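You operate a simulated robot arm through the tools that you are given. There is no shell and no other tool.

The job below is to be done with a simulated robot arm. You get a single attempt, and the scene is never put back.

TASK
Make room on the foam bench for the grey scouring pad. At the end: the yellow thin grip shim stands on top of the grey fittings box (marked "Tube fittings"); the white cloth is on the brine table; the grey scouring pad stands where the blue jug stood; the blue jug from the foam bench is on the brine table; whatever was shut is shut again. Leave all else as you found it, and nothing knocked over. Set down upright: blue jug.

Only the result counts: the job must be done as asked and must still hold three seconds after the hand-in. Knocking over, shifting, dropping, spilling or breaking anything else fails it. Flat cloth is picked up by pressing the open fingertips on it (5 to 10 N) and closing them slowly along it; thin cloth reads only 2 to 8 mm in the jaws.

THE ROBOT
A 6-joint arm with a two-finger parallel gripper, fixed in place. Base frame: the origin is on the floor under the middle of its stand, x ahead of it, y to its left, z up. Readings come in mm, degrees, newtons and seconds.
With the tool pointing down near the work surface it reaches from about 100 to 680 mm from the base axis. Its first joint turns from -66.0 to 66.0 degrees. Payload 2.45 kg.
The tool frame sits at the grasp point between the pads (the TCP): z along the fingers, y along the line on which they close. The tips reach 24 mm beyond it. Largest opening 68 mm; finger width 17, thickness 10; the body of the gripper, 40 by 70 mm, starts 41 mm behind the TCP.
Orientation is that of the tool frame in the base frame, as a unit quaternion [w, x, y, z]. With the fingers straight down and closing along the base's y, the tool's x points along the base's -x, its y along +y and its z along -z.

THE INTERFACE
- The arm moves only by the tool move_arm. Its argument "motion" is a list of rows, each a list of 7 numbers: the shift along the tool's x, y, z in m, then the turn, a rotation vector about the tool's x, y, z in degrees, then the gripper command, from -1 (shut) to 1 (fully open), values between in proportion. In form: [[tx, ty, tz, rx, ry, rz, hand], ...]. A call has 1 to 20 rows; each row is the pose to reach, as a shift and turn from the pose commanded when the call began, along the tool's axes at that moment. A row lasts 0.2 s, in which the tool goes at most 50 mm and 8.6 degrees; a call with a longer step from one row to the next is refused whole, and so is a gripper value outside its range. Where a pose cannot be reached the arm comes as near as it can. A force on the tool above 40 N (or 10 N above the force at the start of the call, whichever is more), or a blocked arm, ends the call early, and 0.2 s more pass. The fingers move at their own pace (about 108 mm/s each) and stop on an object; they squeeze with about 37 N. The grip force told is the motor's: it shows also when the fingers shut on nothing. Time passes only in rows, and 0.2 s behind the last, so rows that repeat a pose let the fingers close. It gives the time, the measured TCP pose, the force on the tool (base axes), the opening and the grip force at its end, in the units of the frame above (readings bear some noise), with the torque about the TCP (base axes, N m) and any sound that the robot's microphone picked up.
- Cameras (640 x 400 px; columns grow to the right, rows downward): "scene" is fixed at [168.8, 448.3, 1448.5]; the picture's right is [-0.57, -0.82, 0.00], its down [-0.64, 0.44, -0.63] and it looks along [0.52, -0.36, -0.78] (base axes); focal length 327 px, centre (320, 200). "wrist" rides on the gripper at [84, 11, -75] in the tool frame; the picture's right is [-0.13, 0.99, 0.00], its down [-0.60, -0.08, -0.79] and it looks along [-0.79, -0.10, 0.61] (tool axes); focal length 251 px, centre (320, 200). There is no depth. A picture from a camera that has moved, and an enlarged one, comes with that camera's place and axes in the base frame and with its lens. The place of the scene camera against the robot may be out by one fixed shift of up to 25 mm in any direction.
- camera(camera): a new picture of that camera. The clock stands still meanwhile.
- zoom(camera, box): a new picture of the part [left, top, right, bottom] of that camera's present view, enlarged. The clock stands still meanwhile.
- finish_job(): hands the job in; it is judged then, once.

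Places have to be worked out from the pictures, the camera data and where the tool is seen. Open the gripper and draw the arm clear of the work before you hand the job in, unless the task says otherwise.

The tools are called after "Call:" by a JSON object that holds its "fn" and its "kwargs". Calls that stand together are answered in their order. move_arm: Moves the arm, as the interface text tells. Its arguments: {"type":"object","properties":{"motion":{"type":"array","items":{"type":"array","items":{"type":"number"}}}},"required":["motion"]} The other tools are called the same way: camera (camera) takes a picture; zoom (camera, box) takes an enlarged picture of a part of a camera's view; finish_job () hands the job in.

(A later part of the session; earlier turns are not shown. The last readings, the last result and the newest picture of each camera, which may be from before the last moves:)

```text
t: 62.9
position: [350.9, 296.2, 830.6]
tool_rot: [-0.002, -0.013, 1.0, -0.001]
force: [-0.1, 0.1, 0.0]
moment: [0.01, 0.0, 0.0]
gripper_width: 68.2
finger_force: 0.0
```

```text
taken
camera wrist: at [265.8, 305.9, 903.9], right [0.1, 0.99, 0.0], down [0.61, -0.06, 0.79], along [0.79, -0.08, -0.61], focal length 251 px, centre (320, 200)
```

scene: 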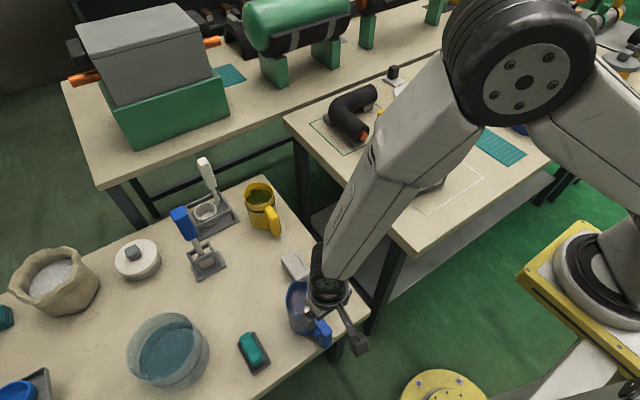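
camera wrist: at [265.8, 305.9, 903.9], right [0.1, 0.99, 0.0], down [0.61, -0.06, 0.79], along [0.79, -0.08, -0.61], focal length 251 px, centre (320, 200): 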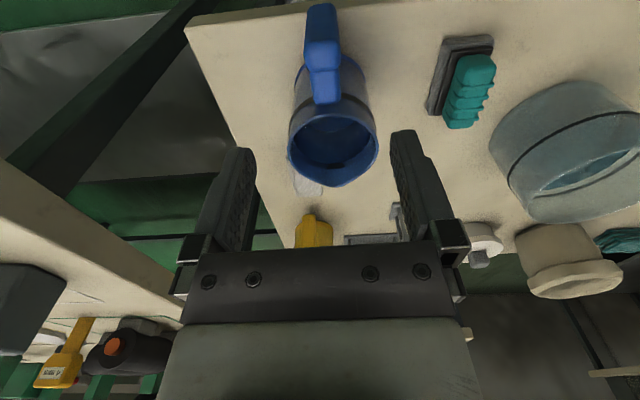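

The jug stands upright on the brine table. Now I move over the grey pad with the teal grip for a precise look.

Call:
{"fn": "move_arm", "kwargs": {"motion": [[-0.004, 0.035, 0, 0, 0, 0, 1], [-0.008, 0.07, 0, 0, 0, 0, 1], [-0.012, 0.105, 0, 0, 0, 0, 1], [-0.016, 0.14, 0, 0, 0, 0, 1], [-0.02, 0.15, 0, 0, 0, 0, 1], [-0.02, 0.15, 0, 0, 0, 0, 1]]}}

Call:
{"fn": "camera", "kwargs": {"camera": "wrist"}}

Call:
{"fn": "zoom", "kwargs": {"camera": "wrist", "box": [250, 20, 420, 170]}}

Call:
{"fn": "camera", "kwargs": {"camera": "scene"}}

```text
t: 64.3
position: [368.2, 450.4, 826.6]
tool_rot: [-0.001, -0.013, 1.0, 0.0]
force: [-0.2, -0.1, -1.3]
moment: [0.01, -0.03, 0.0]
gripper_width: 68.0
finger_force: 0.0
```

```text
taken
camera wrist: at [283.0, 458.2, 902.0], right [0.1, 0.99, 0.0], down [0.61, -0.06, 0.79], along [0.79, -0.08, -0.61], focal length 251 px, centre (320, 200)
```

wrist: 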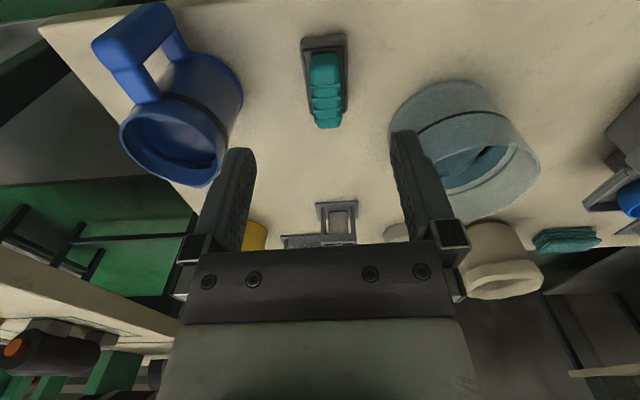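

```text
2.67 times, centred on (335, 95) of wrist
camera zoom: at [283.0, 458.2, 902.0], right [0.1, 0.99, 0.0], down [0.61, -0.06, 0.79], along [0.79, -0.08, -0.61], focal length 670 px, centre (280, 480)
```

zoom: 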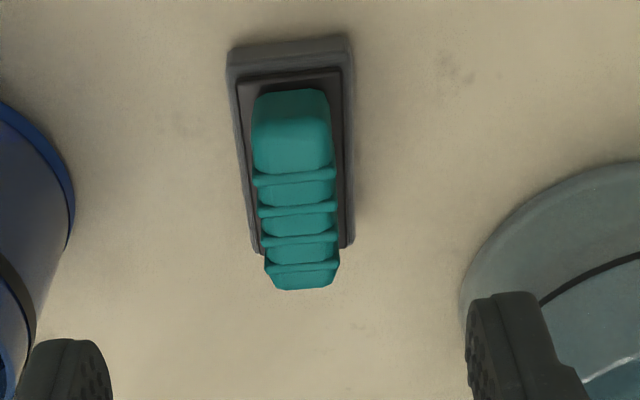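

```text
taken
```

scene: 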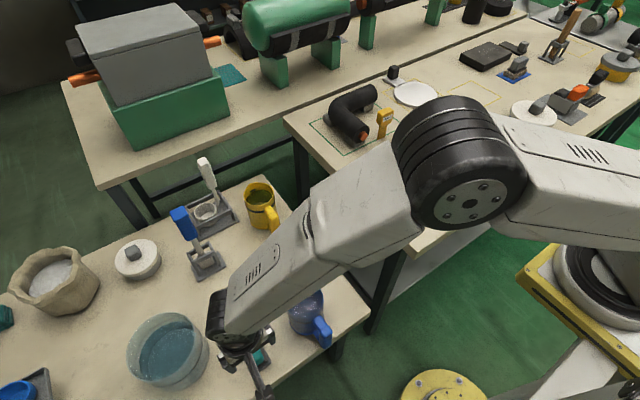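

The pad is ~85×48 mm, handle ~32 mm wide along x, centred near (431,450). I'll grip the near block of its handle (x≈408) so that the pad centre extends ahead of the TCP, easing reach at the far spot. First I lower to z≈700.

Call:
{"fn": "move_arm", "kwargs": {"motion": [[-0.015, 0, 0.03, 0, 0, 1, 1], [-0.03, 0, 0.06, 0, 0, 1.5, 1], [-0.04, 0, 0.09, 0, 0, 1.5, 1], [-0.04, 0, 0.115, 0, 0, 1.5, 1], [-0.04, 0, 0.127, 0, 0, 1.5, 1], [-0.04, 0, 0.127, 0, 0, 1.5, 1]]}}

Call:
{"fn": "camera", "kwargs": {"camera": "wrist"}}

Call:
{"fn": "zoom", "kwargs": {"camera": "scene", "box": [200, 290, 320, 390]}}

```text
t: 65.7
position: [407.5, 449.6, 700.1]
tool_rot: [-0.001, 0.0, 1.0, 0.001]
force: [-0.4, 0.2, 0.0]
moment: [0.02, -0.02, -0.01]
gripper_width: 67.9
finger_force: 0.3
```

```text
taken
camera wrist: at [323.2, 460.1, 775.2], right [0.13, 0.99, 0.0], down [0.61, -0.08, 0.79], along [0.79, -0.1, -0.61], focal length 251 px, centre (320, 200)
```

wrist: 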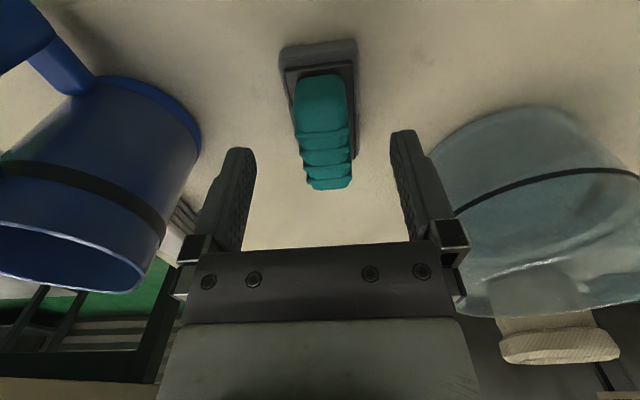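

```text
4.00 times, centred on (260, 340) of scene
camera zoom: at [168.8, 448.3, 1448.5], right [-0.57, -0.82, 0.0], down [-0.64, 0.44, -0.63], along [0.52, -0.36, -0.78], focal length 1307 px, centre (560, -360)
```

zoom: 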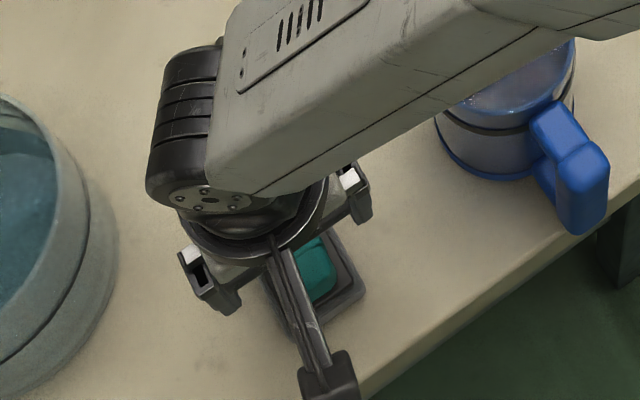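

Call:
{"fn": "zoom", "kwargs": {"camera": "wrist", "box": [250, 20, 400, 210]}}

```text
2.11 times, centred on (325, 115) of wrist
camera zoom: at [323.2, 460.1, 775.2], right [0.13, 0.99, 0.0], down [0.61, -0.08, 0.79], along [0.79, -0.1, -0.61], focal length 529 px, centre (310, 379)
```

zoom: 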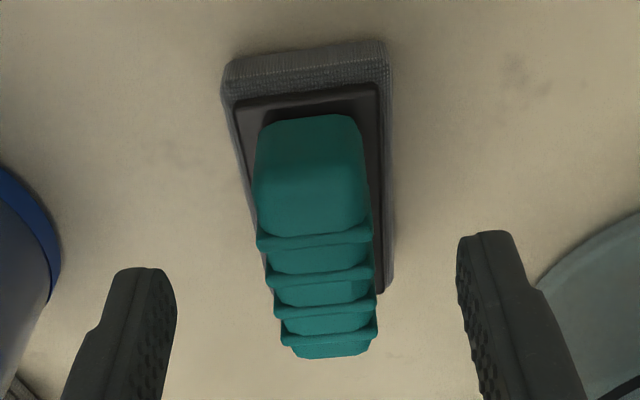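

Handle top is about z≈650, plate top ≈617. I trim yaw by 2°, lower to TCP z≈647 so tips stay just above the plate, and check.

Call:
{"fn": "move_arm", "kwargs": {"motion": [[0, 0.001, 0.015, 0, 0, 1, 1], [0, 0.001, 0.03, 0, 0, 2, 1], [0, 0.001, 0.042, 0, 0, 2, 1], [0, 0.001, 0.05, 0, 0, 2, 1], [0, 0.001, 0.053, 0, 0, 2, 1], [0, 0.001, 0.053, 0, 0, 2, 1]]}}

Call:
{"fn": "camera", "kwargs": {"camera": "wrist"}}

Call:
{"fn": "zoom", "kwargs": {"camera": "scene", "box": [220, 310, 300, 380]}}

```text
t: 67.1
position: [406.2, 450.5, 646.9]
tool_rot: [-0.001, 0.017, 1.0, 0.0]
force: [-0.2, -0.9, -0.4]
moment: [-0.01, -0.04, -0.01]
gripper_width: 67.7
finger_force: 0.1
```

```text
taken
camera wrist: at [322.7, 464.4, 721.7], right [0.16, 0.99, 0.0], down [0.6, -0.1, 0.79], along [0.78, -0.13, -0.61], focal length 251 px, centre (320, 200)
```

wrist: 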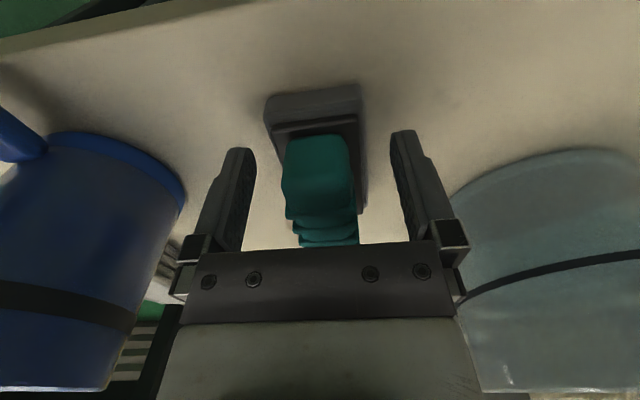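

```text
5.71 times, centred on (260, 345) of scene
camera zoom: at [168.8, 448.3, 1448.5], right [-0.57, -0.82, 0.0], down [-0.64, 0.44, -0.63], along [0.52, -0.36, -0.78], focal length 1867 px, centre (663, -629)
```

zoom: 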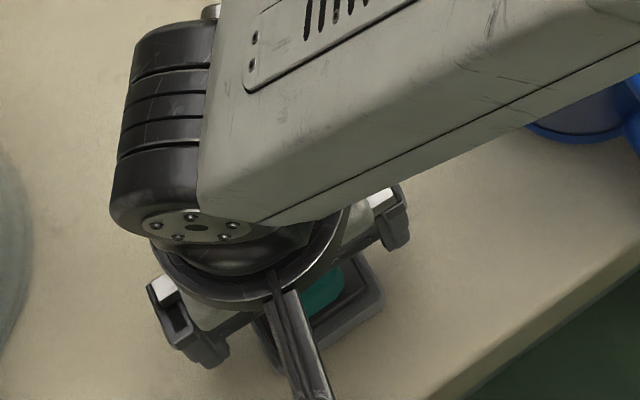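

I move 5 mm further onto the handle block and close gently.

Call:
{"fn": "move_arm", "kwargs": {"motion": [[-0.005, 0, 0, 0, 0, 0, 1], [-0.005, 0, 0, 0, 0, 0, 0.6], [-0.005, 0, 0, 0, 0, 0, 0.3], [-0.005, 0, 0, 0, 0, 0, 0.1], [-0.005, 0, 0, 0, 0, 0, 0], [-0.005, 0, 0, 0, 0, 0, -0.1], [-0.005, 0, 0, 0, 0, 0, -0.2], [-0.005, 0, 0, 0, 0, 0, -0.5], [-0.005, 0, 0, 0, 0, 0, -1], [-0.005, 0, 0, 0, 0, 0, -1]]}}

Call:
{"fn": "camera", "kwargs": {"camera": "wrist"}}

```text
t: 69.3
position: [412.9, 450.3, 647.0]
tool_rot: [0.0, 0.017, 1.0, -0.001]
force: [0.0, -1.2, -0.3]
moment: [0.02, 0.05, 0.0]
gripper_width: 41.4
finger_force: 36.9
```

```text
taken
camera wrist: at [327.6, 464.9, 721.7], right [0.16, 0.99, 0.0], down [0.6, -0.1, 0.79], along [0.78, -0.13, -0.61], focal length 251 px, centre (320, 200)
```

wrist: 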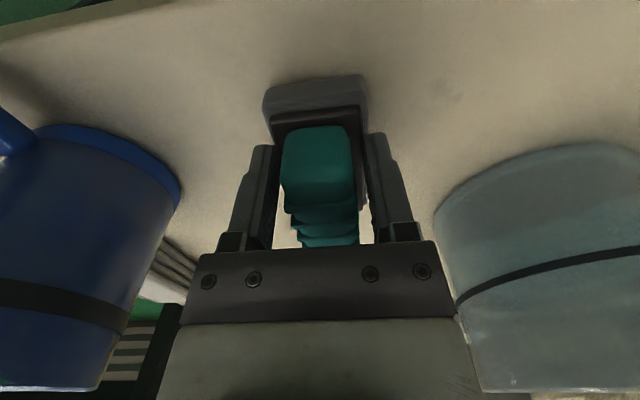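

At 41 mm the tips have closed on the wider plate, not the handle. I reopen, rise 6 mm and close on the handle itself.

Call:
{"fn": "move_arm", "kwargs": {"motion": [[0, 0, 0, 0, 0, 0, 0.3], [0, 0, 0, 0, 0, 0, 0.6], [0, 0, -0.003, 0, 0, 0, 0.6], [0, 0, -0.007, 0, 0, 0, 0.6], [0, 0, -0.007, 0, 0, 0, 0.3], [0, 0, -0.007, 0, 0, 0, 0.1], [0, 0, -0.007, 0, 0, 0, 0], [0, 0, -0.007, 0, 0, 0, -0.1], [0, 0, -0.007, 0, 0, 0, -0.3], [0, 0, -0.007, 0, 0, 0, -0.6], [0, 0, -0.007, 0, 0, 0, -1], [0, 0, -0.007, 0, 0, 0, -1]]}}

Call:
{"fn": "camera", "kwargs": {"camera": "wrist"}}

```text
t: 71.9
position: [412.3, 449.7, 653.6]
tool_rot: [-0.001, 0.017, 1.0, -0.001]
force: [0.2, -0.2, 1.0]
moment: [0.0, 0.03, 0.06]
gripper_width: 29.6
finger_force: 37.0
```

```text
taken
camera wrist: at [328.5, 464.7, 728.2], right [0.16, 0.99, 0.0], down [0.6, -0.1, 0.79], along [0.78, -0.13, -0.61], focal length 251 px, centre (320, 200)
```

wrist: 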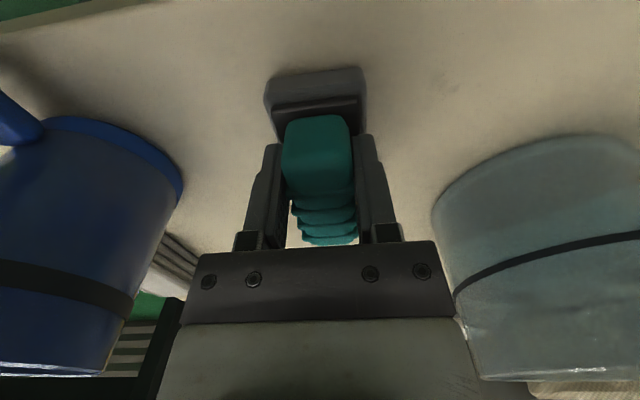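

Now it grips the handle at 29.6 mm (pad underside ≈54 mm below the TCP). I lift slowly and check.

Call:
{"fn": "move_arm", "kwargs": {"motion": [[0, 0, -0.003, 0, 0, 0, -1], [0, 0, -0.008, 0, 0, 0, -1], [0, 0, -0.015, 0, 0, 0, -1], [0, 0, -0.025, 0, 0, 0, -1], [0, 0, -0.04, 0, 0, 0, -1], [0, 0, -0.06, 0, 0, 0, -1], [0, 0, -0.06, 0, 0, 0, -1]]}}

Call:
{"fn": "camera", "kwargs": {"camera": "wrist"}}

Call:
{"fn": "zoom", "kwargs": {"camera": "scene", "box": [200, 290, 320, 390]}}

```text
t: 73.5
position: [413.2, 450.5, 713.8]
tool_rot: [-0.002, 0.018, 1.0, -0.002]
force: [-0.4, -0.4, -2.0]
moment: [-0.02, 0.02, 0.02]
gripper_width: 29.5
finger_force: 36.9
```

```text
taken
camera wrist: at [328.2, 464.5, 789.1], right [0.16, 0.99, 0.0], down [0.6, -0.1, 0.79], along [0.78, -0.13, -0.61], focal length 251 px, centre (320, 200)
```

wrist: 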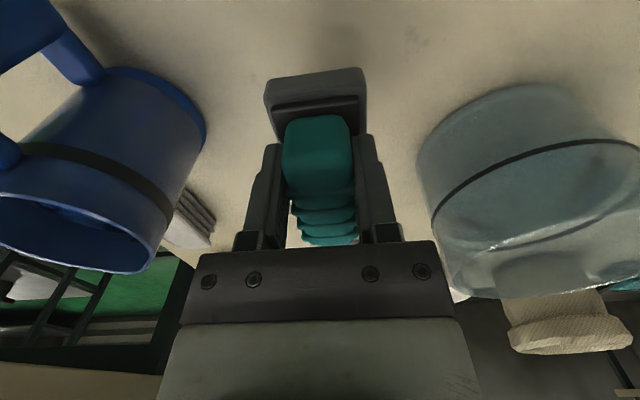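

```text
4.00 times, centred on (260, 340) of scene
camera zoom: at [168.8, 448.3, 1448.5], right [-0.57, -0.82, 0.0], down [-0.64, 0.44, -0.63], along [0.52, -0.36, -0.78], focal length 1307 px, centre (560, -360)
```

zoom: 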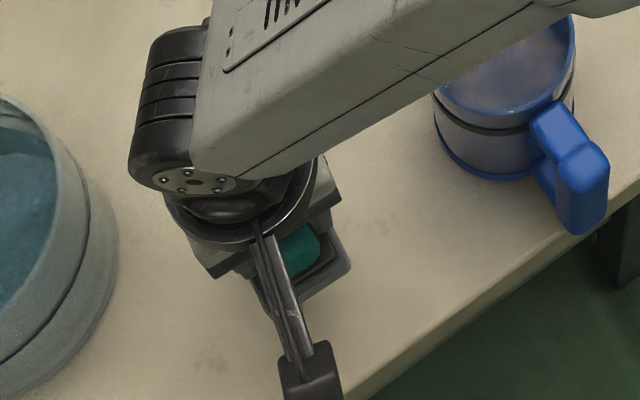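

The pad is held well (about 2 N). I raise it to z≈1000 and start carrying it toward the foam bench.

Call:
{"fn": "move_arm", "kwargs": {"motion": [[0, 0, -0.03, 0, 0, 0, -1], [0, 0, -0.075, 0, 0, 0, -1], [0, 0, -0.12, 0, 0, 0, -1], [0, 0, -0.165, 0, 0, 0, -1], [0, 0, -0.21, 0, 0, 0, -1], [0, 0, -0.255, 0, 0, 0, -1], [0, 0, -0.287, 0, 0, 0, -1], [-0.0068, -0.0216, -0.287, 0, 0, 0, -1], [-0.0181, -0.0577, -0.287, 0, 0, 0, -1], [-0.0317, -0.101, -0.287, 0, 0, 0, -1], [-0.0453, -0.1443, -0.287, 0, 0, 0, -1], [-0.0588, -0.1876, -0.287, 0, 0, 0, -1], [-0.0724, -0.2309, -0.287, 0, 0, 0, -1], [-0.086, -0.2742, -0.287, 0, 0, 0, -1], [-0.0996, -0.3175, -0.287, 0, 0, 0, -1], [-0.1132, -0.3608, -0.287, 0, 0, 0, -1], [-0.1267, -0.4041, -0.287, 0, 0, 0, -1], [-0.1403, -0.4474, -0.287, 0, 0, 0, -1], [-0.1494, -0.4763, -0.287, 0, 0, 0, -1], [-0.1539, -0.4907, -0.287, 0, 0, 0, -1]]}}

Call:
{"fn": "camera", "kwargs": {"camera": "scene"}}

```text
t: 77.7
position: [550.3, -46.0, 1000.9]
tool_rot: [-0.002, 0.018, 1.0, 0.0]
force: [-0.4, 0.1, -1.6]
moment: [0.01, 0.06, 0.01]
gripper_width: 29.5
finger_force: 37.7
```

```text
taken
```

scene: 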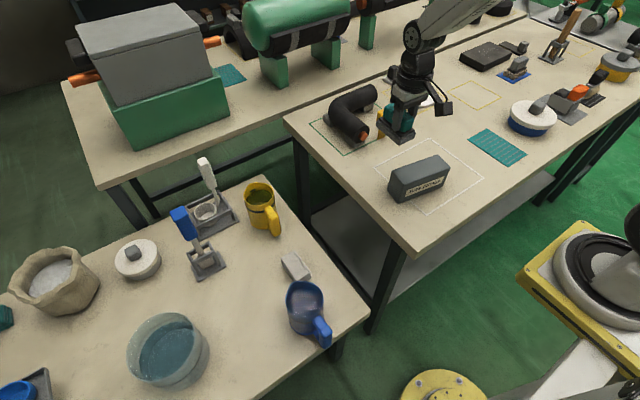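

The brine table now shows jug and cloth in order. I continue to above the jug's old spot.

Call:
{"fn": "move_arm", "kwargs": {"motion": [[-0.006, -0.019, 0, 0, 0, 0, -1], [-0.018, -0.058, 0, 0, 0, 0, -1], [-0.031, -0.1, 0, 0, 0, 0, -1], [-0.044, -0.142, 0, 0, 0, 0, -1], [-0.057, -0.182, 0, 0, 0, 0, -1], [-0.066, -0.212, 0, 0, 0, 0, -1], [-0.072, -0.2306, 0, 0, 0, 0, -1], [-0.072, -0.2306, 0.03, 0, 0, 0, -1], [-0.072, -0.2306, 0.06, 0, 0, 0, -1], [-0.072, -0.2306, 0.06, 0, 0, 0, -1]]}}

Call:
{"fn": "camera", "kwargs": {"camera": "scene"}}

Call:
{"fn": "camera", "kwargs": {"camera": "wrist"}}

```text
t: 79.9
position: [616.5, -277.7, 940.4]
tool_rot: [-0.001, 0.018, 1.0, -0.001]
force: [-0.6, 0.3, -1.2]
moment: [-0.01, 0.04, 0.04]
gripper_width: 29.3
finger_force: 37.0
```

```text
taken
```

scene: 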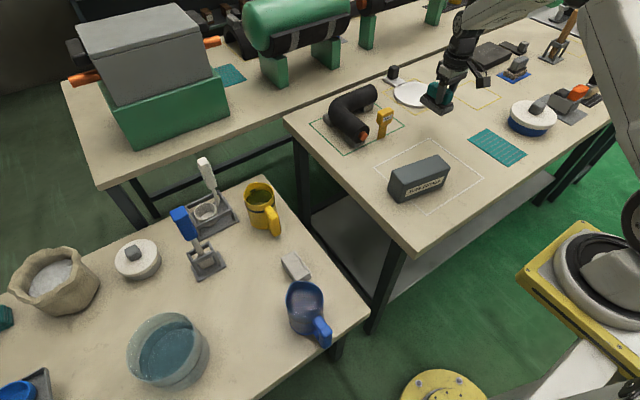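

```text
taken
camera wrist: at [531.7, -264.2, 1015.7], right [0.16, 0.99, 0.0], down [0.6, -0.1, 0.79], along [0.78, -0.13, -0.61], focal length 251 px, centre (320, 200)
```

wrist: 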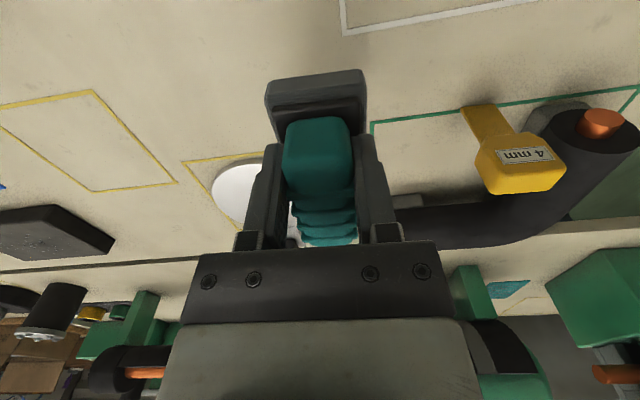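

Pad centre is over about (634,−278), the jug's old spot. I descend, slowing near the surface.

Call:
{"fn": "move_arm", "kwargs": {"motion": [[0, 0, 0.015, 0, 0, 0, -1], [0, 0, 0.035, 0, 0, 0, -1], [0, 0, 0.055, 0, 0, 0, -1], [0, 0, 0.068, 0, 0, 0, -1], [0, 0, 0.075, 0, 0, 0, -1], [0, 0, 0.075, 0, 0, 0, -1]]}}

Call:
{"fn": "camera", "kwargs": {"camera": "wrist"}}

Call:
{"fn": "zoom", "kwargs": {"camera": "scene", "box": [380, 70, 510, 160]}}

```text
t: 81.3
position: [614.6, -277.0, 865.4]
tool_rot: [-0.001, 0.017, 1.0, -0.001]
force: [-0.3, 0.2, -1.5]
moment: [0.03, 0.06, -0.01]
gripper_width: 29.7
finger_force: 36.9
```

```text
taken
camera wrist: at [530.1, -263.8, 940.7], right [0.16, 0.99, 0.0], down [0.6, -0.1, 0.79], along [0.78, -0.13, -0.61], focal length 251 px, centre (320, 200)
```

wrist: 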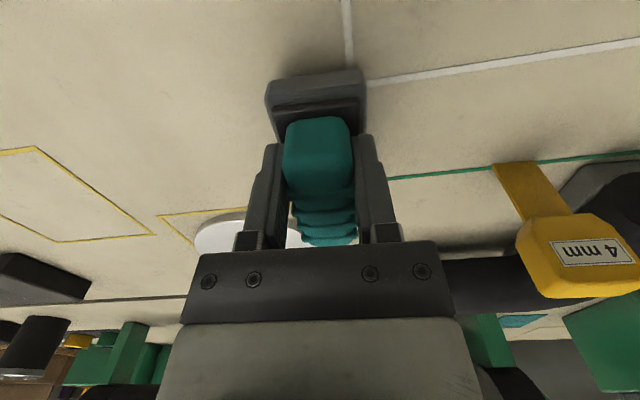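

```text
4.44 times, centred on (445, 115) of scene
camera zoom: at [168.8, 448.3, 1448.5], right [-0.57, -0.82, 0.0], down [-0.64, 0.44, -0.63], along [0.52, -0.36, -0.78], focal length 1452 px, centre (-236, 578)
```

zoom: 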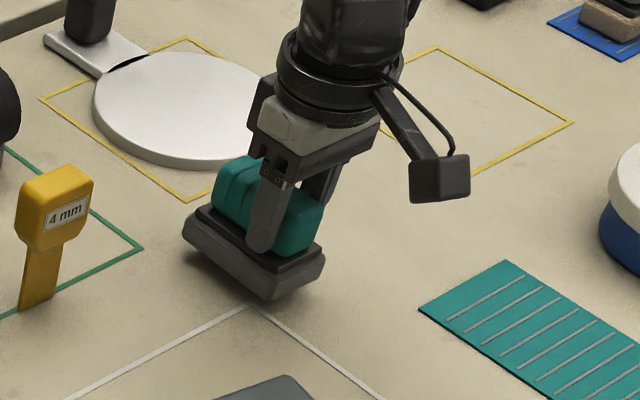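

Position in the scene view matches the jug's original footprint. I lower in small steps to contact.

Call:
{"fn": "move_arm", "kwargs": {"motion": [[0, 0, 0.003, 0, 0, 0, -1], [0, 0, 0.006, 0, 0, 0, -1], [0, 0, 0.008, 0, 0, 0, -1], [0, 0, 0.008, 0, 0, 0, -1]]}}

```text
t: 82.3
position: [614.4, -277.1, 858.0]
tool_rot: [-0.001, 0.018, 1.0, 0.0]
force: [-0.4, 0.6, -1.4]
moment: [-0.01, 0.04, 0.0]
gripper_width: 29.4
finger_force: 37.1
```

Call:
{"fn": "move_arm", "kwargs": {"motion": [[0, 0, 0.0015, 0, 0, 0, -1], [0, 0, 0.003, 0, 0, 0, -1], [0, 0, 0.003, 0, 0, 0, -1]]}}

```text
t: 83.1
position: [613.9, -278.4, 855.8]
tool_rot: [-0.001, 0.017, 1.0, -0.001]
force: [-0.9, 0.3, -0.8]
moment: [-0.04, 0.02, 0.0]
gripper_width: 29.7
finger_force: 36.8
```

Call:
{"fn": "move_arm", "kwargs": {"motion": [[0, 0, 0.001, 0, 0, 0, -1], [0, 0, 0.002, 0, 0, 0, -1], [0, 0, 0.002, 0, 0, 0, -1]]}}

```text
t: 83.9
position: [613.5, -278.3, 852.6]
tool_rot: [-0.001, 0.017, 1.0, -0.001]
force: [0.2, -0.5, 1.9]
moment: [0.03, -0.11, 0.02]
gripper_width: 29.5
finger_force: 36.5
```

The bench carries the pad now. I open gently and rise straight up.

Call:
{"fn": "move_arm", "kwargs": {"motion": [[0, 0, 0, 0, 0, 0, -0.05], [0, 0, 0, 0, 0, 0, 0.1], [0, 0, 0, 0, 0, 0, 0.4], [0, 0, 0, 0, 0, 0, 0.7], [0, 0, 0, 0, 0, 0, 0.7], [0, 0, -0.01, 0, 0, 0, 0.7], [0, 0, -0.03, 0, 0, 0, 0.8], [0, 0, -0.06, 0, 0, 0, 1], [0, 0, -0.1, 0, 0, 0, 1], [0, 0, -0.13, 0, 0, 0, 1], [0, 0, -0.13, 0, 0, 0, 1]]}}

Call:
{"fn": "camera", "kwargs": {"camera": "wrist"}}

Call:
{"fn": "zoom", "kwargs": {"camera": "scene", "box": [360, 60, 490, 150]}}

```text
t: 86.3
position: [615.6, -276.7, 983.8]
tool_rot: [-0.002, 0.018, 1.0, 0.0]
force: [0.6, 0.1, 0.4]
moment: [-0.01, 0.01, 0.0]
gripper_width: 68.1
finger_force: 0.1
```

```text
taken
camera wrist: at [529.6, -262.9, 1057.5], right [0.16, 0.99, 0.0], down [0.6, -0.1, 0.79], along [0.78, -0.13, -0.61], focal length 251 px, centre (320, 200)
```

wrist: 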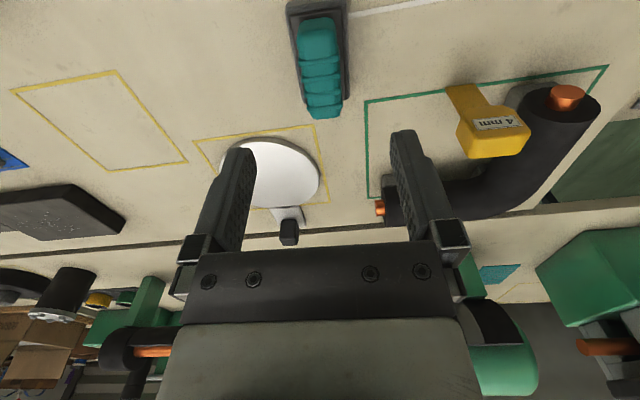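

```text
4.44 times, centred on (425, 105) of scene
camera zoom: at [168.8, 448.3, 1448.5], right [-0.57, -0.82, 0.0], down [-0.64, 0.44, -0.63], along [0.52, -0.36, -0.78], focal length 1452 px, centre (-147, 622)
```

zoom: 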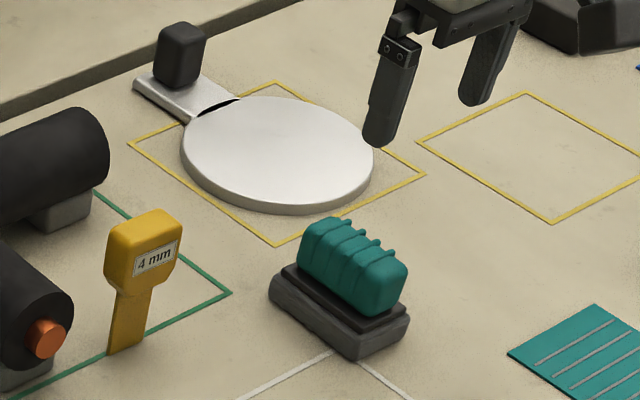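

The pad stands where the jug stood. Last item: the yellow shim. I move to a viewing pose in front of it.

Call:
{"fn": "move_arm", "kwargs": {"motion": [[0.0075, 0.034, 0, 0, 0, -0.5, 1], [0.015, 0.068, 0, 0, 0, -1, 1], [0.0224, 0.102, 0.01, 0, 0, -1.5, 1], [0.03, 0.1365, 0.025, 0, 0, -2, 1], [0.03, 0.1365, 0.039, 0, 0, -2, 1], [0.03, 0.1365, 0.039, 0, 0, -2, 1]]}}

Call:
{"fn": "camera", "kwargs": {"camera": "wrist"}}

Call:
{"fn": "zoom", "kwargs": {"camera": "wrist", "box": [250, 90, 400, 250]}}

Call:
{"fn": "camera", "kwargs": {"camera": "scene"}}

```text
t: 87.7
position: [588.3, -138.9, 943.5]
tool_rot: [-0.001, -0.001, 1.0, 0.001]
force: [-0.3, 0.1, 0.5]
moment: [-0.02, 0.01, 0.0]
gripper_width: 67.9
finger_force: 0.0
```

```text
taken
camera wrist: at [503.1, -129.4, 1019.1], right [0.13, 0.99, 0.0], down [0.61, -0.08, 0.79], along [0.79, -0.1, -0.61], focal length 251 px, centre (320, 200)
```

wrist: 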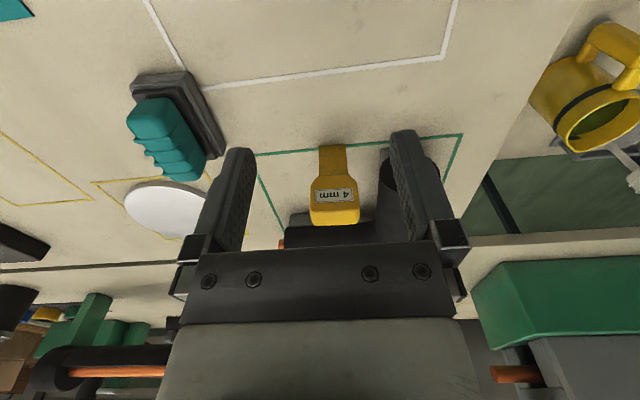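

```text
2.50 times, centred on (325, 170) of wrist
camera zoom: at [503.1, -129.4, 1019.1], right [0.13, 0.99, 0.0], down [0.61, -0.08, 0.79], along [0.79, -0.1, -0.61], focal length 629 px, centre (308, 275)
```

zoom: 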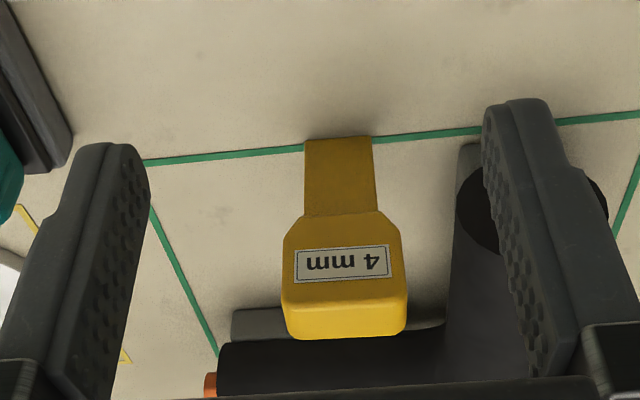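

```text
taken
```

scene: 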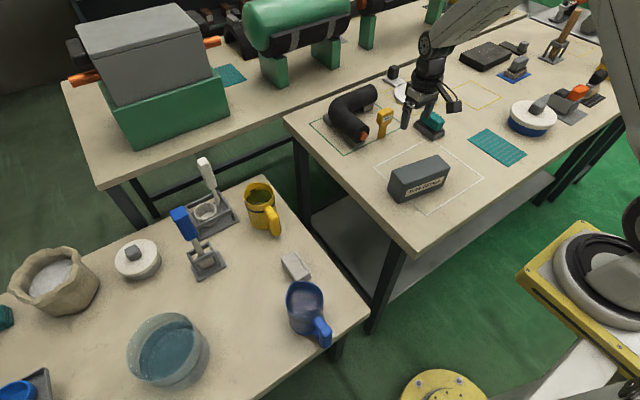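

The shim's head spans about z 857–894, ~42 mm wide, 20 mm thick, centred near (691,−139.5), yaw ≈ −3.5°; the pipe is ~45 mm to its left. Reach needs a forward-pitched hand, which is fine since I close across y. I set yaw, narrow the opening to ~51 mm, then pitch 30°.

Call:
{"fn": "move_arm", "kwargs": {"motion": [[0, 0, -0.005, 0, 0, 2, 0.5], [0, 0, -0.01, 0, 0, 3.5, 0.5], [0, 0, -0.01, 0, 0, 3.5, 0.5]]}}

Call:
{"fn": "move_arm", "kwargs": {"motion": [[0, 0, 0, 0, -7.5, 0, 0.5], [0, 0, 0, 0, -15, 0, 0.5], [0, 0, 0, 0, -22.5, 0, 0.5], [0, 0, 0, 0, -30, 0, 0.5], [0, 0, 0, 0, -30, 0, 0.5]]}}

Call:
{"fn": "camera", "kwargs": {"camera": "wrist"}}

Call:
{"fn": "zoom", "kwargs": {"camera": "scene", "box": [340, 50, 500, 170]}}

```text
t: 88.5
position: [590.1, -139.6, 954.5]
tool_rot: [-0.001, 0.031, 1.0, 0.0]
force: [0.2, -0.4, -0.1]
moment: [-0.01, -0.04, -0.01]
gripper_width: 50.9
finger_force: 0.0
```

```text
t: 89.7
position: [588.8, -140.3, 954.5]
tool_rot: [0.24, 0.029, 0.97, -0.005]
force: [0.3, 0.2, -0.8]
moment: [0.02, 0.01, -0.04]
gripper_width: 51.0
finger_force: 0.1
```

```text
taken
camera wrist: at [479.2, -122.7, 981.2], right [0.17, 0.98, 0.06], down [0.16, -0.09, 0.98], along [0.97, -0.16, -0.17], focal length 251 px, centre (320, 200)
```

wrist: 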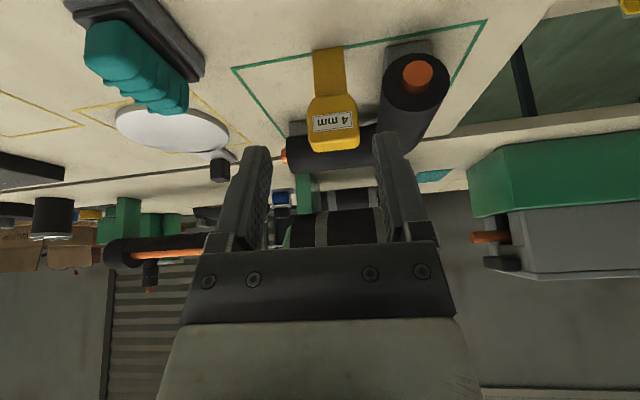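

```text
3.33 times, centred on (420, 110) of scene
camera zoom: at [168.8, 448.3, 1448.5], right [-0.57, -0.82, 0.0], down [-0.64, 0.44, -0.63], along [0.52, -0.36, -0.78], focal length 1089 px, centre (-13, 500)
```

zoom: 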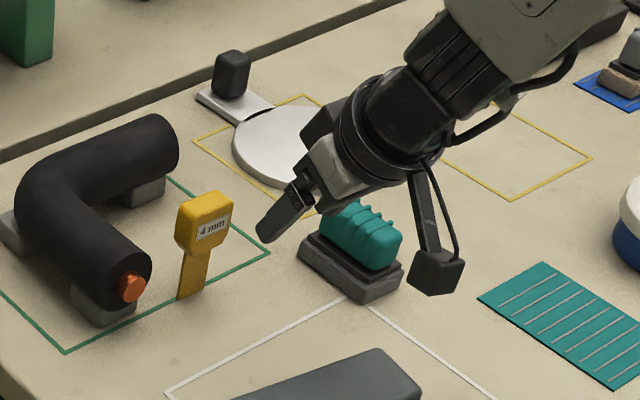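

Call:
{"fn": "move_arm", "kwargs": {"motion": [[0, 0, 0, 0, 0, 0, 0.5], [0, 0, 0, 0, 0, 0, 0.5]]}}

```text
t: 90.3
position: [588.6, -140.2, 953.8]
tool_rot: [0.24, 0.029, 0.97, -0.004]
force: [-0.1, -0.2, -0.4]
moment: [-0.01, 0.0, 0.01]
gripper_width: 50.9
finger_force: 0.1
```

The pitch stops at about 27.8°, apparently a joint limit. Since pick and place must use the same pitch, I test what pitch is possible above the box (nothing held).

Call:
{"fn": "move_arm", "kwargs": {"motion": [[0.022, 0.0137, -0.0144, 0, 0, 0, 0.5], [0.0437, 0.0273, -0.0288, 0, 0, 0, 0.5], [0.0656, 0.041, -0.0431, 0, 0, 0, 0.5], [0.0875, 0.0547, -0.0575, 0, 0, 0, 0.5], [0.0875, 0.0547, -0.0575, 0, 0, 0, 0.5], [0.0875, 0.0547, -0.0575, 0, 0, 0, 0.5]]}}

Call:
{"fn": "camera", "kwargs": {"camera": "scene"}}

```text
t: 91.7
position: [487.5, -79.9, 959.6]
tool_rot: [0.257, 0.03, 0.966, -0.009]
force: [-0.4, -0.6, -0.6]
moment: [0.0, -0.03, -0.02]
gripper_width: 51.2
finger_force: 0.0
```

```text
taken
```

scene: 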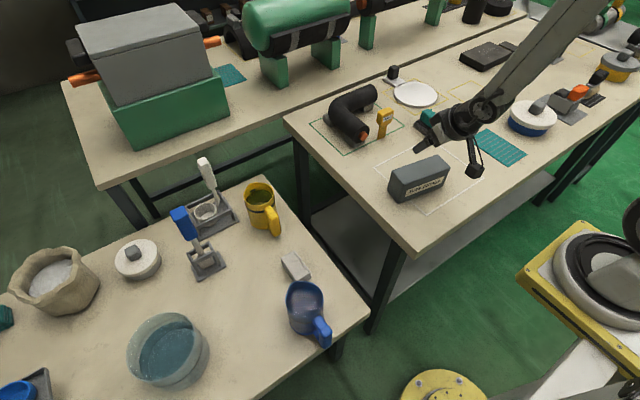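

30° is reachable above the box. I now test a 20° pitch at a pre-grasp point above the shim.

Call:
{"fn": "move_arm", "kwargs": {"motion": [[-0.025, -0.008, 0.019, 0, 5, 0, 0.5], [-0.055, -0.018, 0.042, 0, 10, 0, 0.5], [-0.085, -0.028, 0.066, 0, 10, 0, 0.5], [-0.115, -0.037, 0.089, 0, 10, 0, 0.5], [-0.1485, -0.0484, 0.1146, 0, 10, 0, 0.5], [-0.1485, -0.0484, 0.1146, 0, 10, 0, 0.5], [-0.1485, -0.0484, 0.1146, 0, 10, 0, 0.5]]}}

Call:
{"fn": "camera", "kwargs": {"camera": "wrist"}}

Call:
{"fn": "zoom", "kwargs": {"camera": "scene", "box": [340, 50, 500, 170]}}

```text
t: 93.3
position: [670.9, -137.2, 932.5]
tool_rot: [0.171, 0.03, 0.985, -0.006]
force: [0.6, 0.1, 0.6]
moment: [0.01, -0.01, 0.05]
gripper_width: 51.0
finger_force: 0.0
out of reach, approached as far as the arm can: row 1, 2
```

```text
taken
camera wrist: at [565.6, -120.0, 974.6], right [0.18, 0.98, 0.04], down [0.29, -0.1, 0.95], along [0.94, -0.16, -0.31], focal length 251 px, centre (320, 200)
```

wrist: 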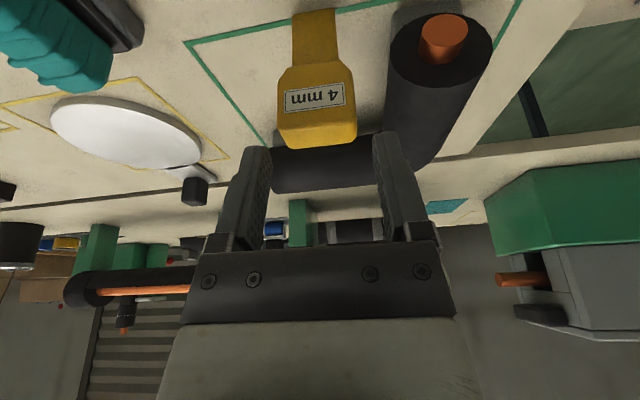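

```text
3.33 times, centred on (420, 110) of scene
camera zoom: at [168.8, 448.3, 1448.5], right [-0.57, -0.82, 0.0], down [-0.64, 0.44, -0.63], along [0.52, -0.36, -0.78], focal length 1089 px, centre (-13, 500)
```

zoom: 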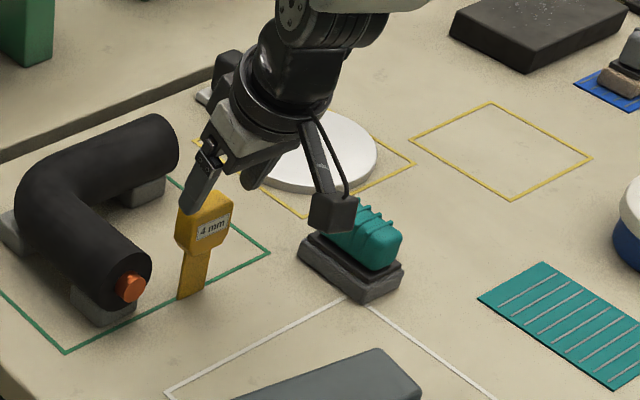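

20° is reached here. I zoom in to measure the shim precisely from this pose.

Call:
{"fn": "zoom", "kwargs": {"camera": "wrist", "box": [250, 0, 420, 170]}}

```text
2.35 times, centred on (335, 85) of wrist
camera zoom: at [565.6, -120.0, 974.6], right [0.18, 0.98, 0.04], down [0.29, -0.1, 0.95], along [0.94, -0.16, -0.31], focal length 592 px, centre (285, 471)
```

zoom: 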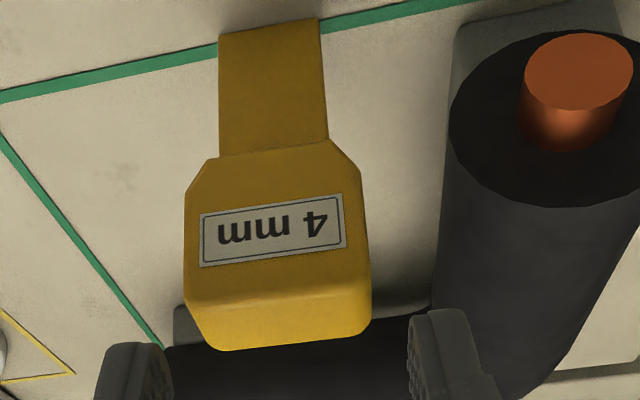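

The head is centred at about (691,−139.6), z 852–894, and lies almost exactly along the tool axis. I advance 40 mm along the tool with a 1.3 mm lateral correction, then check.

Call:
{"fn": "move_arm", "kwargs": {"motion": [[0, -0.0013, 0.01, 0, 0, 0, 0.5], [0, -0.0013, 0.02, 0, 0, 0, 0.5], [0, -0.0013, 0.03, 0, 0, 0, 0.5], [0, -0.0013, 0.04, 0, 0, 0, 0.5], [0, -0.0013, 0.04, 0, 0, 0, 0.5]]}}

Call:
{"fn": "camera", "kwargs": {"camera": "wrist"}}

Call:
{"fn": "zoom", "kwargs": {"camera": "scene", "box": [340, 70, 440, 150]}}

```text
t: 94.5
position: [684.1, -140.7, 896.7]
tool_rot: [0.172, 0.031, 0.985, -0.006]
force: [0.4, 0.1, 0.2]
moment: [0.0, -0.01, -0.01]
gripper_width: 51.0
finger_force: 0.1
```

```text
taken
camera wrist: at [579.2, -123.6, 938.4], right [0.18, 0.98, 0.04], down [0.29, -0.1, 0.95], along [0.94, -0.16, -0.31], focal length 251 px, centre (320, 200)
```

wrist: 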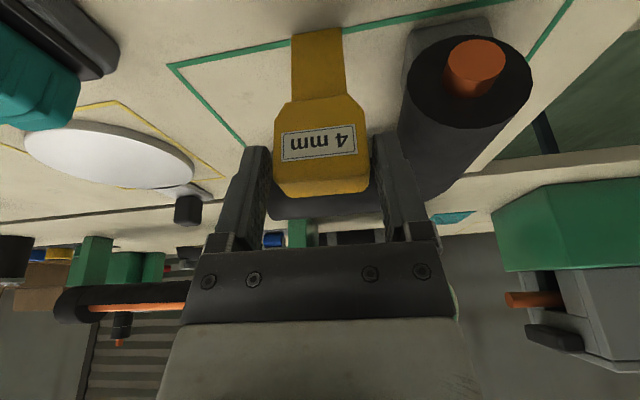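

```text
5.00 times, centred on (390, 110) of scene
camera zoom: at [168.8, 448.3, 1448.5], right [-0.57, -0.82, 0.0], down [-0.64, 0.44, -0.63], along [0.52, -0.36, -0.78], focal length 1633 px, centre (-30, 650)
```

zoom: 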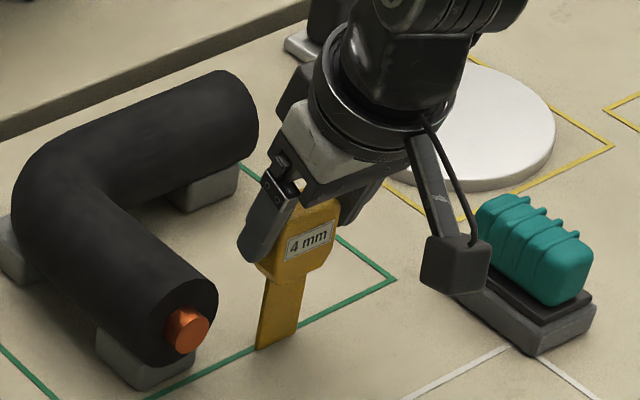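

Head is centred between the fingers with space to the pipe. I advance the last 20 mm.

Call:
{"fn": "move_arm", "kwargs": {"motion": [[0, 0, 0.006, 0, 0, 0, 0.5], [0, 0, 0.012, 0, 0, 0, 0.5], [0, 0, 0.017, 0, 0, 0, 0.5], [0, 0, 0.02, 0, 0, 0, 0.5], [0, 0, 0.02, 0, 0, 0, 0.5]]}}

Call:
{"fn": "camera", "kwargs": {"camera": "wrist"}}

Call:
{"fn": "zoom", "kwargs": {"camera": "scene", "box": [340, 70, 440, 150]}}

```text
t: 95.7
position: [691.1, -140.6, 876.9]
tool_rot: [0.172, 0.029, 0.985, -0.005]
force: [0.5, -0.6, -0.2]
moment: [0.01, -0.03, -0.01]
gripper_width: 51.1
finger_force: 0.0
```

```text
taken
camera wrist: at [585.6, -124.1, 919.5], right [0.18, 0.98, 0.04], down [0.29, -0.1, 0.95], along [0.94, -0.16, -0.31], focal length 251 px, centre (320, 200)
```

wrist: 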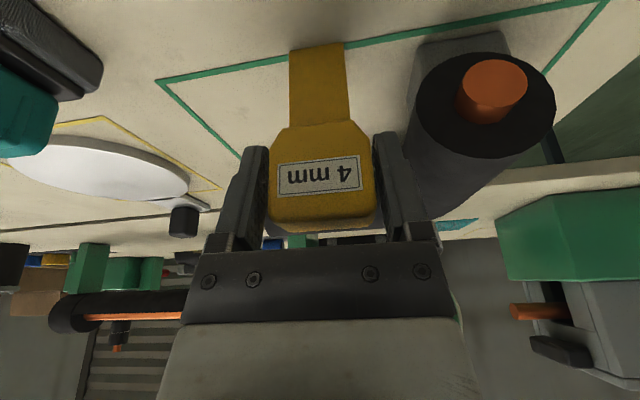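

```text
5.00 times, centred on (390, 110) of scene
camera zoom: at [168.8, 448.3, 1448.5], right [-0.57, -0.82, 0.0], down [-0.64, 0.44, -0.63], along [0.52, -0.36, -0.78], focal length 1633 px, centre (-30, 650)
```

zoom: 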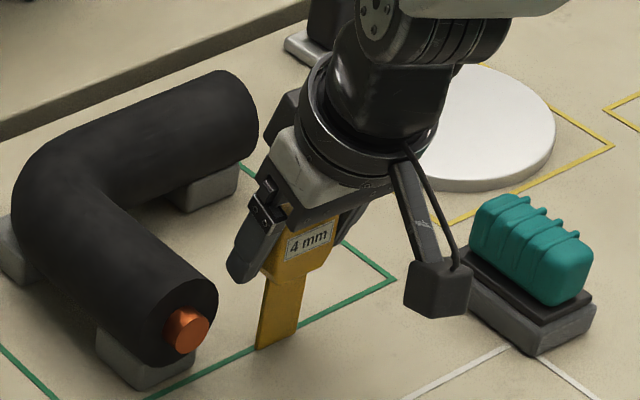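

Centred; pitch still 20°. I close very gently on the head.

Call:
{"fn": "move_arm", "kwargs": {"motion": [[0, 0, 0, 0, 0, 0, 0.42], [0, 0, 0, 0, 0, 0, 0.36], [0, 0, 0, 0, 0, 0, 0.32], [0, 0, 0, 0, 0, 0, 0.28], [0, 0, 0, 0, 0, 0, 0.24], [0, 0, 0, 0, 0, 0, 0.2], [0, 0, 0, 0, 0, 0, 0.15], [0, 0, 0, 0, 0, 0, 0.05], [0, 0, 0, 0, 0, 0, -0.3], [0, 0, 0, 0, 0, 0, -1], [0, 0, 0, 0, 0, 0, -1]]}}

Call:
{"fn": "camera", "kwargs": {"camera": "wrist"}}

Call:
{"fn": "zoom", "kwargs": {"camera": "scene", "box": [340, 70, 440, 150]}}

```text
t: 98.1
position: [690.4, -141.5, 876.7]
tool_rot: [0.173, 0.03, 0.984, -0.006]
force: [0.0, -0.3, -0.5]
moment: [0.04, -0.03, -0.02]
gripper_width: 43.0
finger_force: 37.1
```

```text
taken
camera wrist: at [585.4, -124.1, 919.5], right [0.18, 0.98, 0.04], down [0.29, -0.1, 0.95], along [0.94, -0.16, -0.31], focal length 251 px, centre (320, 200)
```

wrist: 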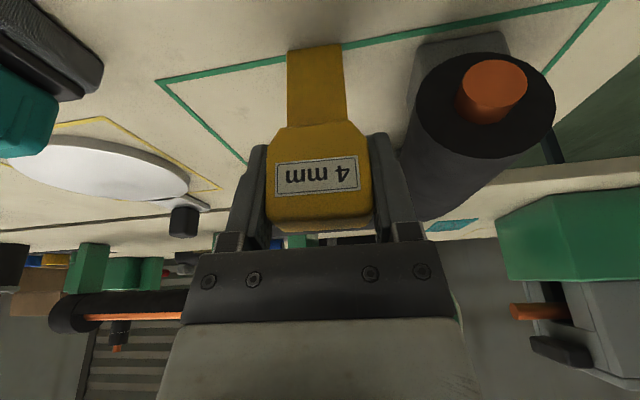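

```text
5.00 times, centred on (390, 110) of scene
camera zoom: at [168.7, 448.3, 1448.5], right [-0.57, -0.82, 0.0], down [-0.64, 0.44, -0.63], along [0.52, -0.36, -0.78], focal length 1633 px, centre (-30, 650)
```

zoom: 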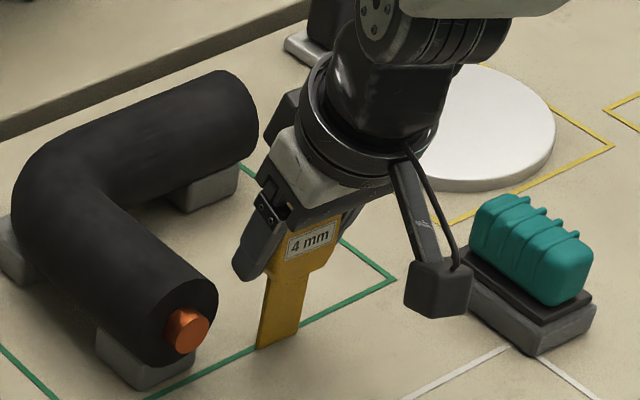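

Held at 43 mm with the shim unmoved. I lift straight up (base vertical) a little and check it stays upright.

Call:
{"fn": "move_arm", "kwargs": {"motion": [[-0.0007, 0, -0.0019, 0, 0, 0, -1], [-0.0017, 0, -0.0047, 0, 0, 0, -1], [-0.0034, 0, -0.0094, 0, 0, 0, -1], [-0.0068, 0, -0.0188, 0, 0, 0, -1], [-0.0103, 0, -0.0282, 0, 0, 0, -1], [-0.0103, 0, -0.0282, 0, 0, 0, -1]]}}

Call:
{"fn": "camera", "kwargs": {"camera": "wrist"}}

Call:
{"fn": "zoom", "kwargs": {"camera": "scene", "box": [340, 70, 440, 150]}}

```text
t: 99.5
position: [690.3, -141.7, 907.9]
tool_rot: [0.172, 0.03, 0.985, -0.005]
force: [-0.5, -0.4, -0.6]
moment: [-0.02, 0.0, 0.01]
gripper_width: 42.9
finger_force: 36.9
```

```text
taken
camera wrist: at [585.8, -124.3, 949.7], right [0.18, 0.98, 0.04], down [0.29, -0.1, 0.95], along [0.94, -0.16, -0.31], focal length 251 px, centre (320, 200)
```

wrist: 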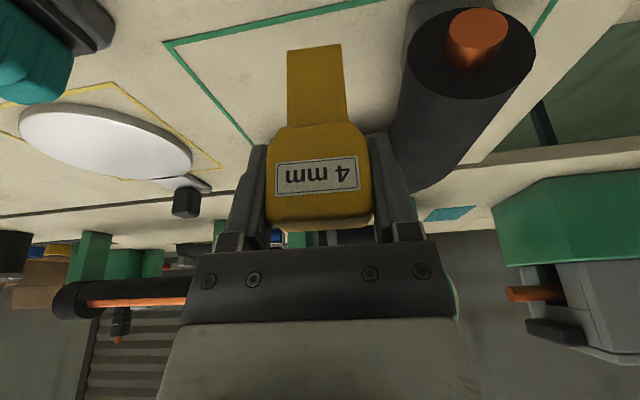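

```text
5.00 times, centred on (390, 110) of scene
camera zoom: at [168.8, 448.3, 1448.5], right [-0.57, -0.82, 0.0], down [-0.64, 0.44, -0.63], along [0.52, -0.36, -0.78], focal length 1633 px, centre (-30, 650)
```

zoom: 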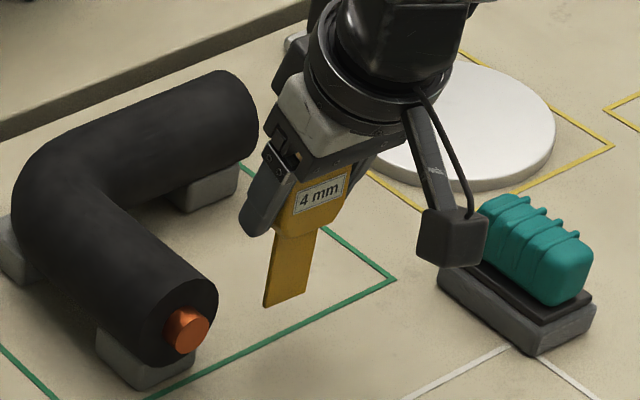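

The shim hangs upright. I rise and carry it to above the centre of the fittings box (≈488,−79), keeping the same pitch.

Call:
{"fn": "move_arm", "kwargs": {"motion": [[0.0061, 0.0024, -0.0129, 0, 0, 0, -1], [0.0249, 0.0088, -0.0357, 0, 0, 0, -1], [0.0467, 0.016, -0.0649, 0, 0, 0, -1], [0.0685, 0.0231, -0.0941, 0, 0, 0, -1], [0.0921, 0.0303, -0.1186, 0, 0, 0, -1], [0.119, 0.0375, -0.1337, 0, 0, 0, -1], [0.1429, 0.0439, -0.1424, 0, 0, 0, -1], [0.1573, 0.0475, -0.1476, 0, 0, 0, -1], [0.163, 0.0491, -0.1497, 0, 0, 0, -1], [0.163, 0.0491, -0.1497, 0, 0, 0, -1]]}}

Call:
{"fn": "camera", "kwargs": {"camera": "wrist"}}

Call:
{"fn": "zoom", "kwargs": {"camera": "scene", "box": [370, 80, 530, 220]}}

```text
t: 101.7
position: [488.9, -79.6, 992.5]
tool_rot: [0.173, 0.03, 0.985, -0.006]
force: [-0.1, 0.3, 0.0]
moment: [-0.05, 0.01, 0.04]
gripper_width: 43.0
finger_force: 36.9
```

```text
taken
camera wrist: at [383.5, -62.4, 1034.3], right [0.18, 0.98, 0.04], down [0.29, -0.1, 0.95], along [0.94, -0.16, -0.31], focal length 251 px, centre (320, 200)
```

wrist: 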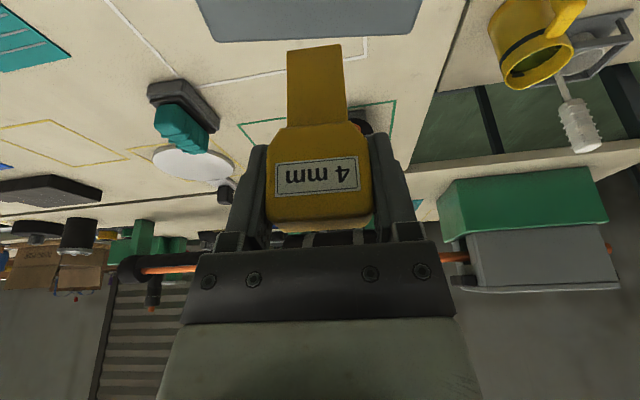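

```text
2.86 times, centred on (450, 150) of scene
camera zoom: at [168.8, 448.3, 1448.5], right [-0.57, -0.82, 0.0], down [-0.64, 0.44, -0.63], along [0.52, -0.36, -0.78], focal length 933 px, centre (-51, 343)
```

zoom: 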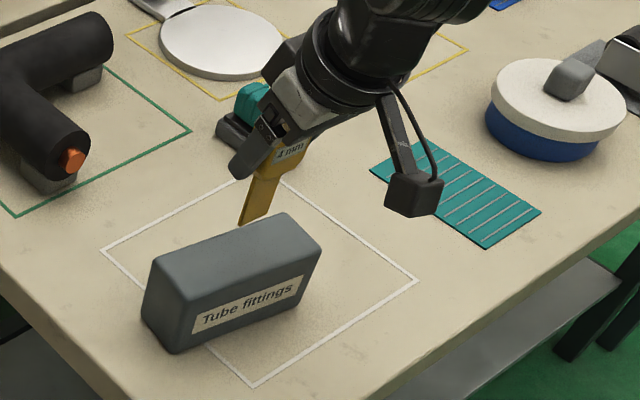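

The blade bottom is over about (487,−77), close to the box centre. I lower vertically to ~5 mm above the box top, then check.

Call:
{"fn": "move_arm", "kwargs": {"motion": [[0.0027, 0, 0.0075, 0, 0, 0, -1], [0.0062, 0, 0.0169, 0, 0, 0, -1], [0.0096, 0, 0.0263, 0, 0, 0, -1], [0.012, 0, 0.0329, 0, 0, 0, -1], [0.0133, 0, 0.0367, 0, 0, 0, -1], [0.0133, 0, 0.0367, 0, 0, 0, -1]]}}

Call:
{"fn": "camera", "kwargs": {"camera": "wrist"}}

Call:
{"fn": "zoom", "kwargs": {"camera": "scene", "box": [380, 110, 480, 200]}}

```text
t: 103.1
position: [490.2, -80.9, 954.9]
tool_rot: [0.174, 0.03, 0.984, -0.006]
force: [-0.6, 0.5, -0.6]
moment: [-0.01, 0.01, 0.0]
gripper_width: 43.2
finger_force: 37.4
```

```text
taken
camera wrist: at [385.1, -63.3, 996.1], right [0.18, 0.98, 0.04], down [0.29, -0.1, 0.95], along [0.94, -0.16, -0.31], focal length 251 px, centre (320, 200)
```

wrist: 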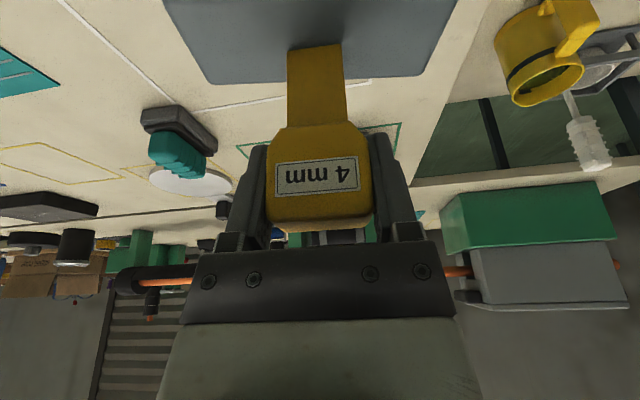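

```text
4.44 times, centred on (430, 155) of scene
camera zoom: at [168.8, 448.3, 1448.5], right [-0.57, -0.82, 0.0], down [-0.64, 0.44, -0.63], along [0.52, -0.36, -0.78], focal length 1452 px, centre (-169, 400)
```

zoom: 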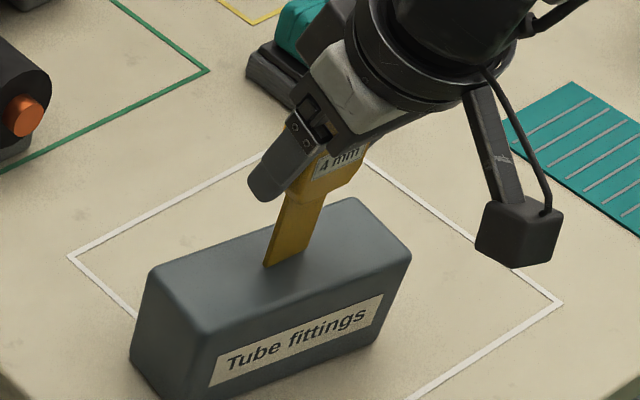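

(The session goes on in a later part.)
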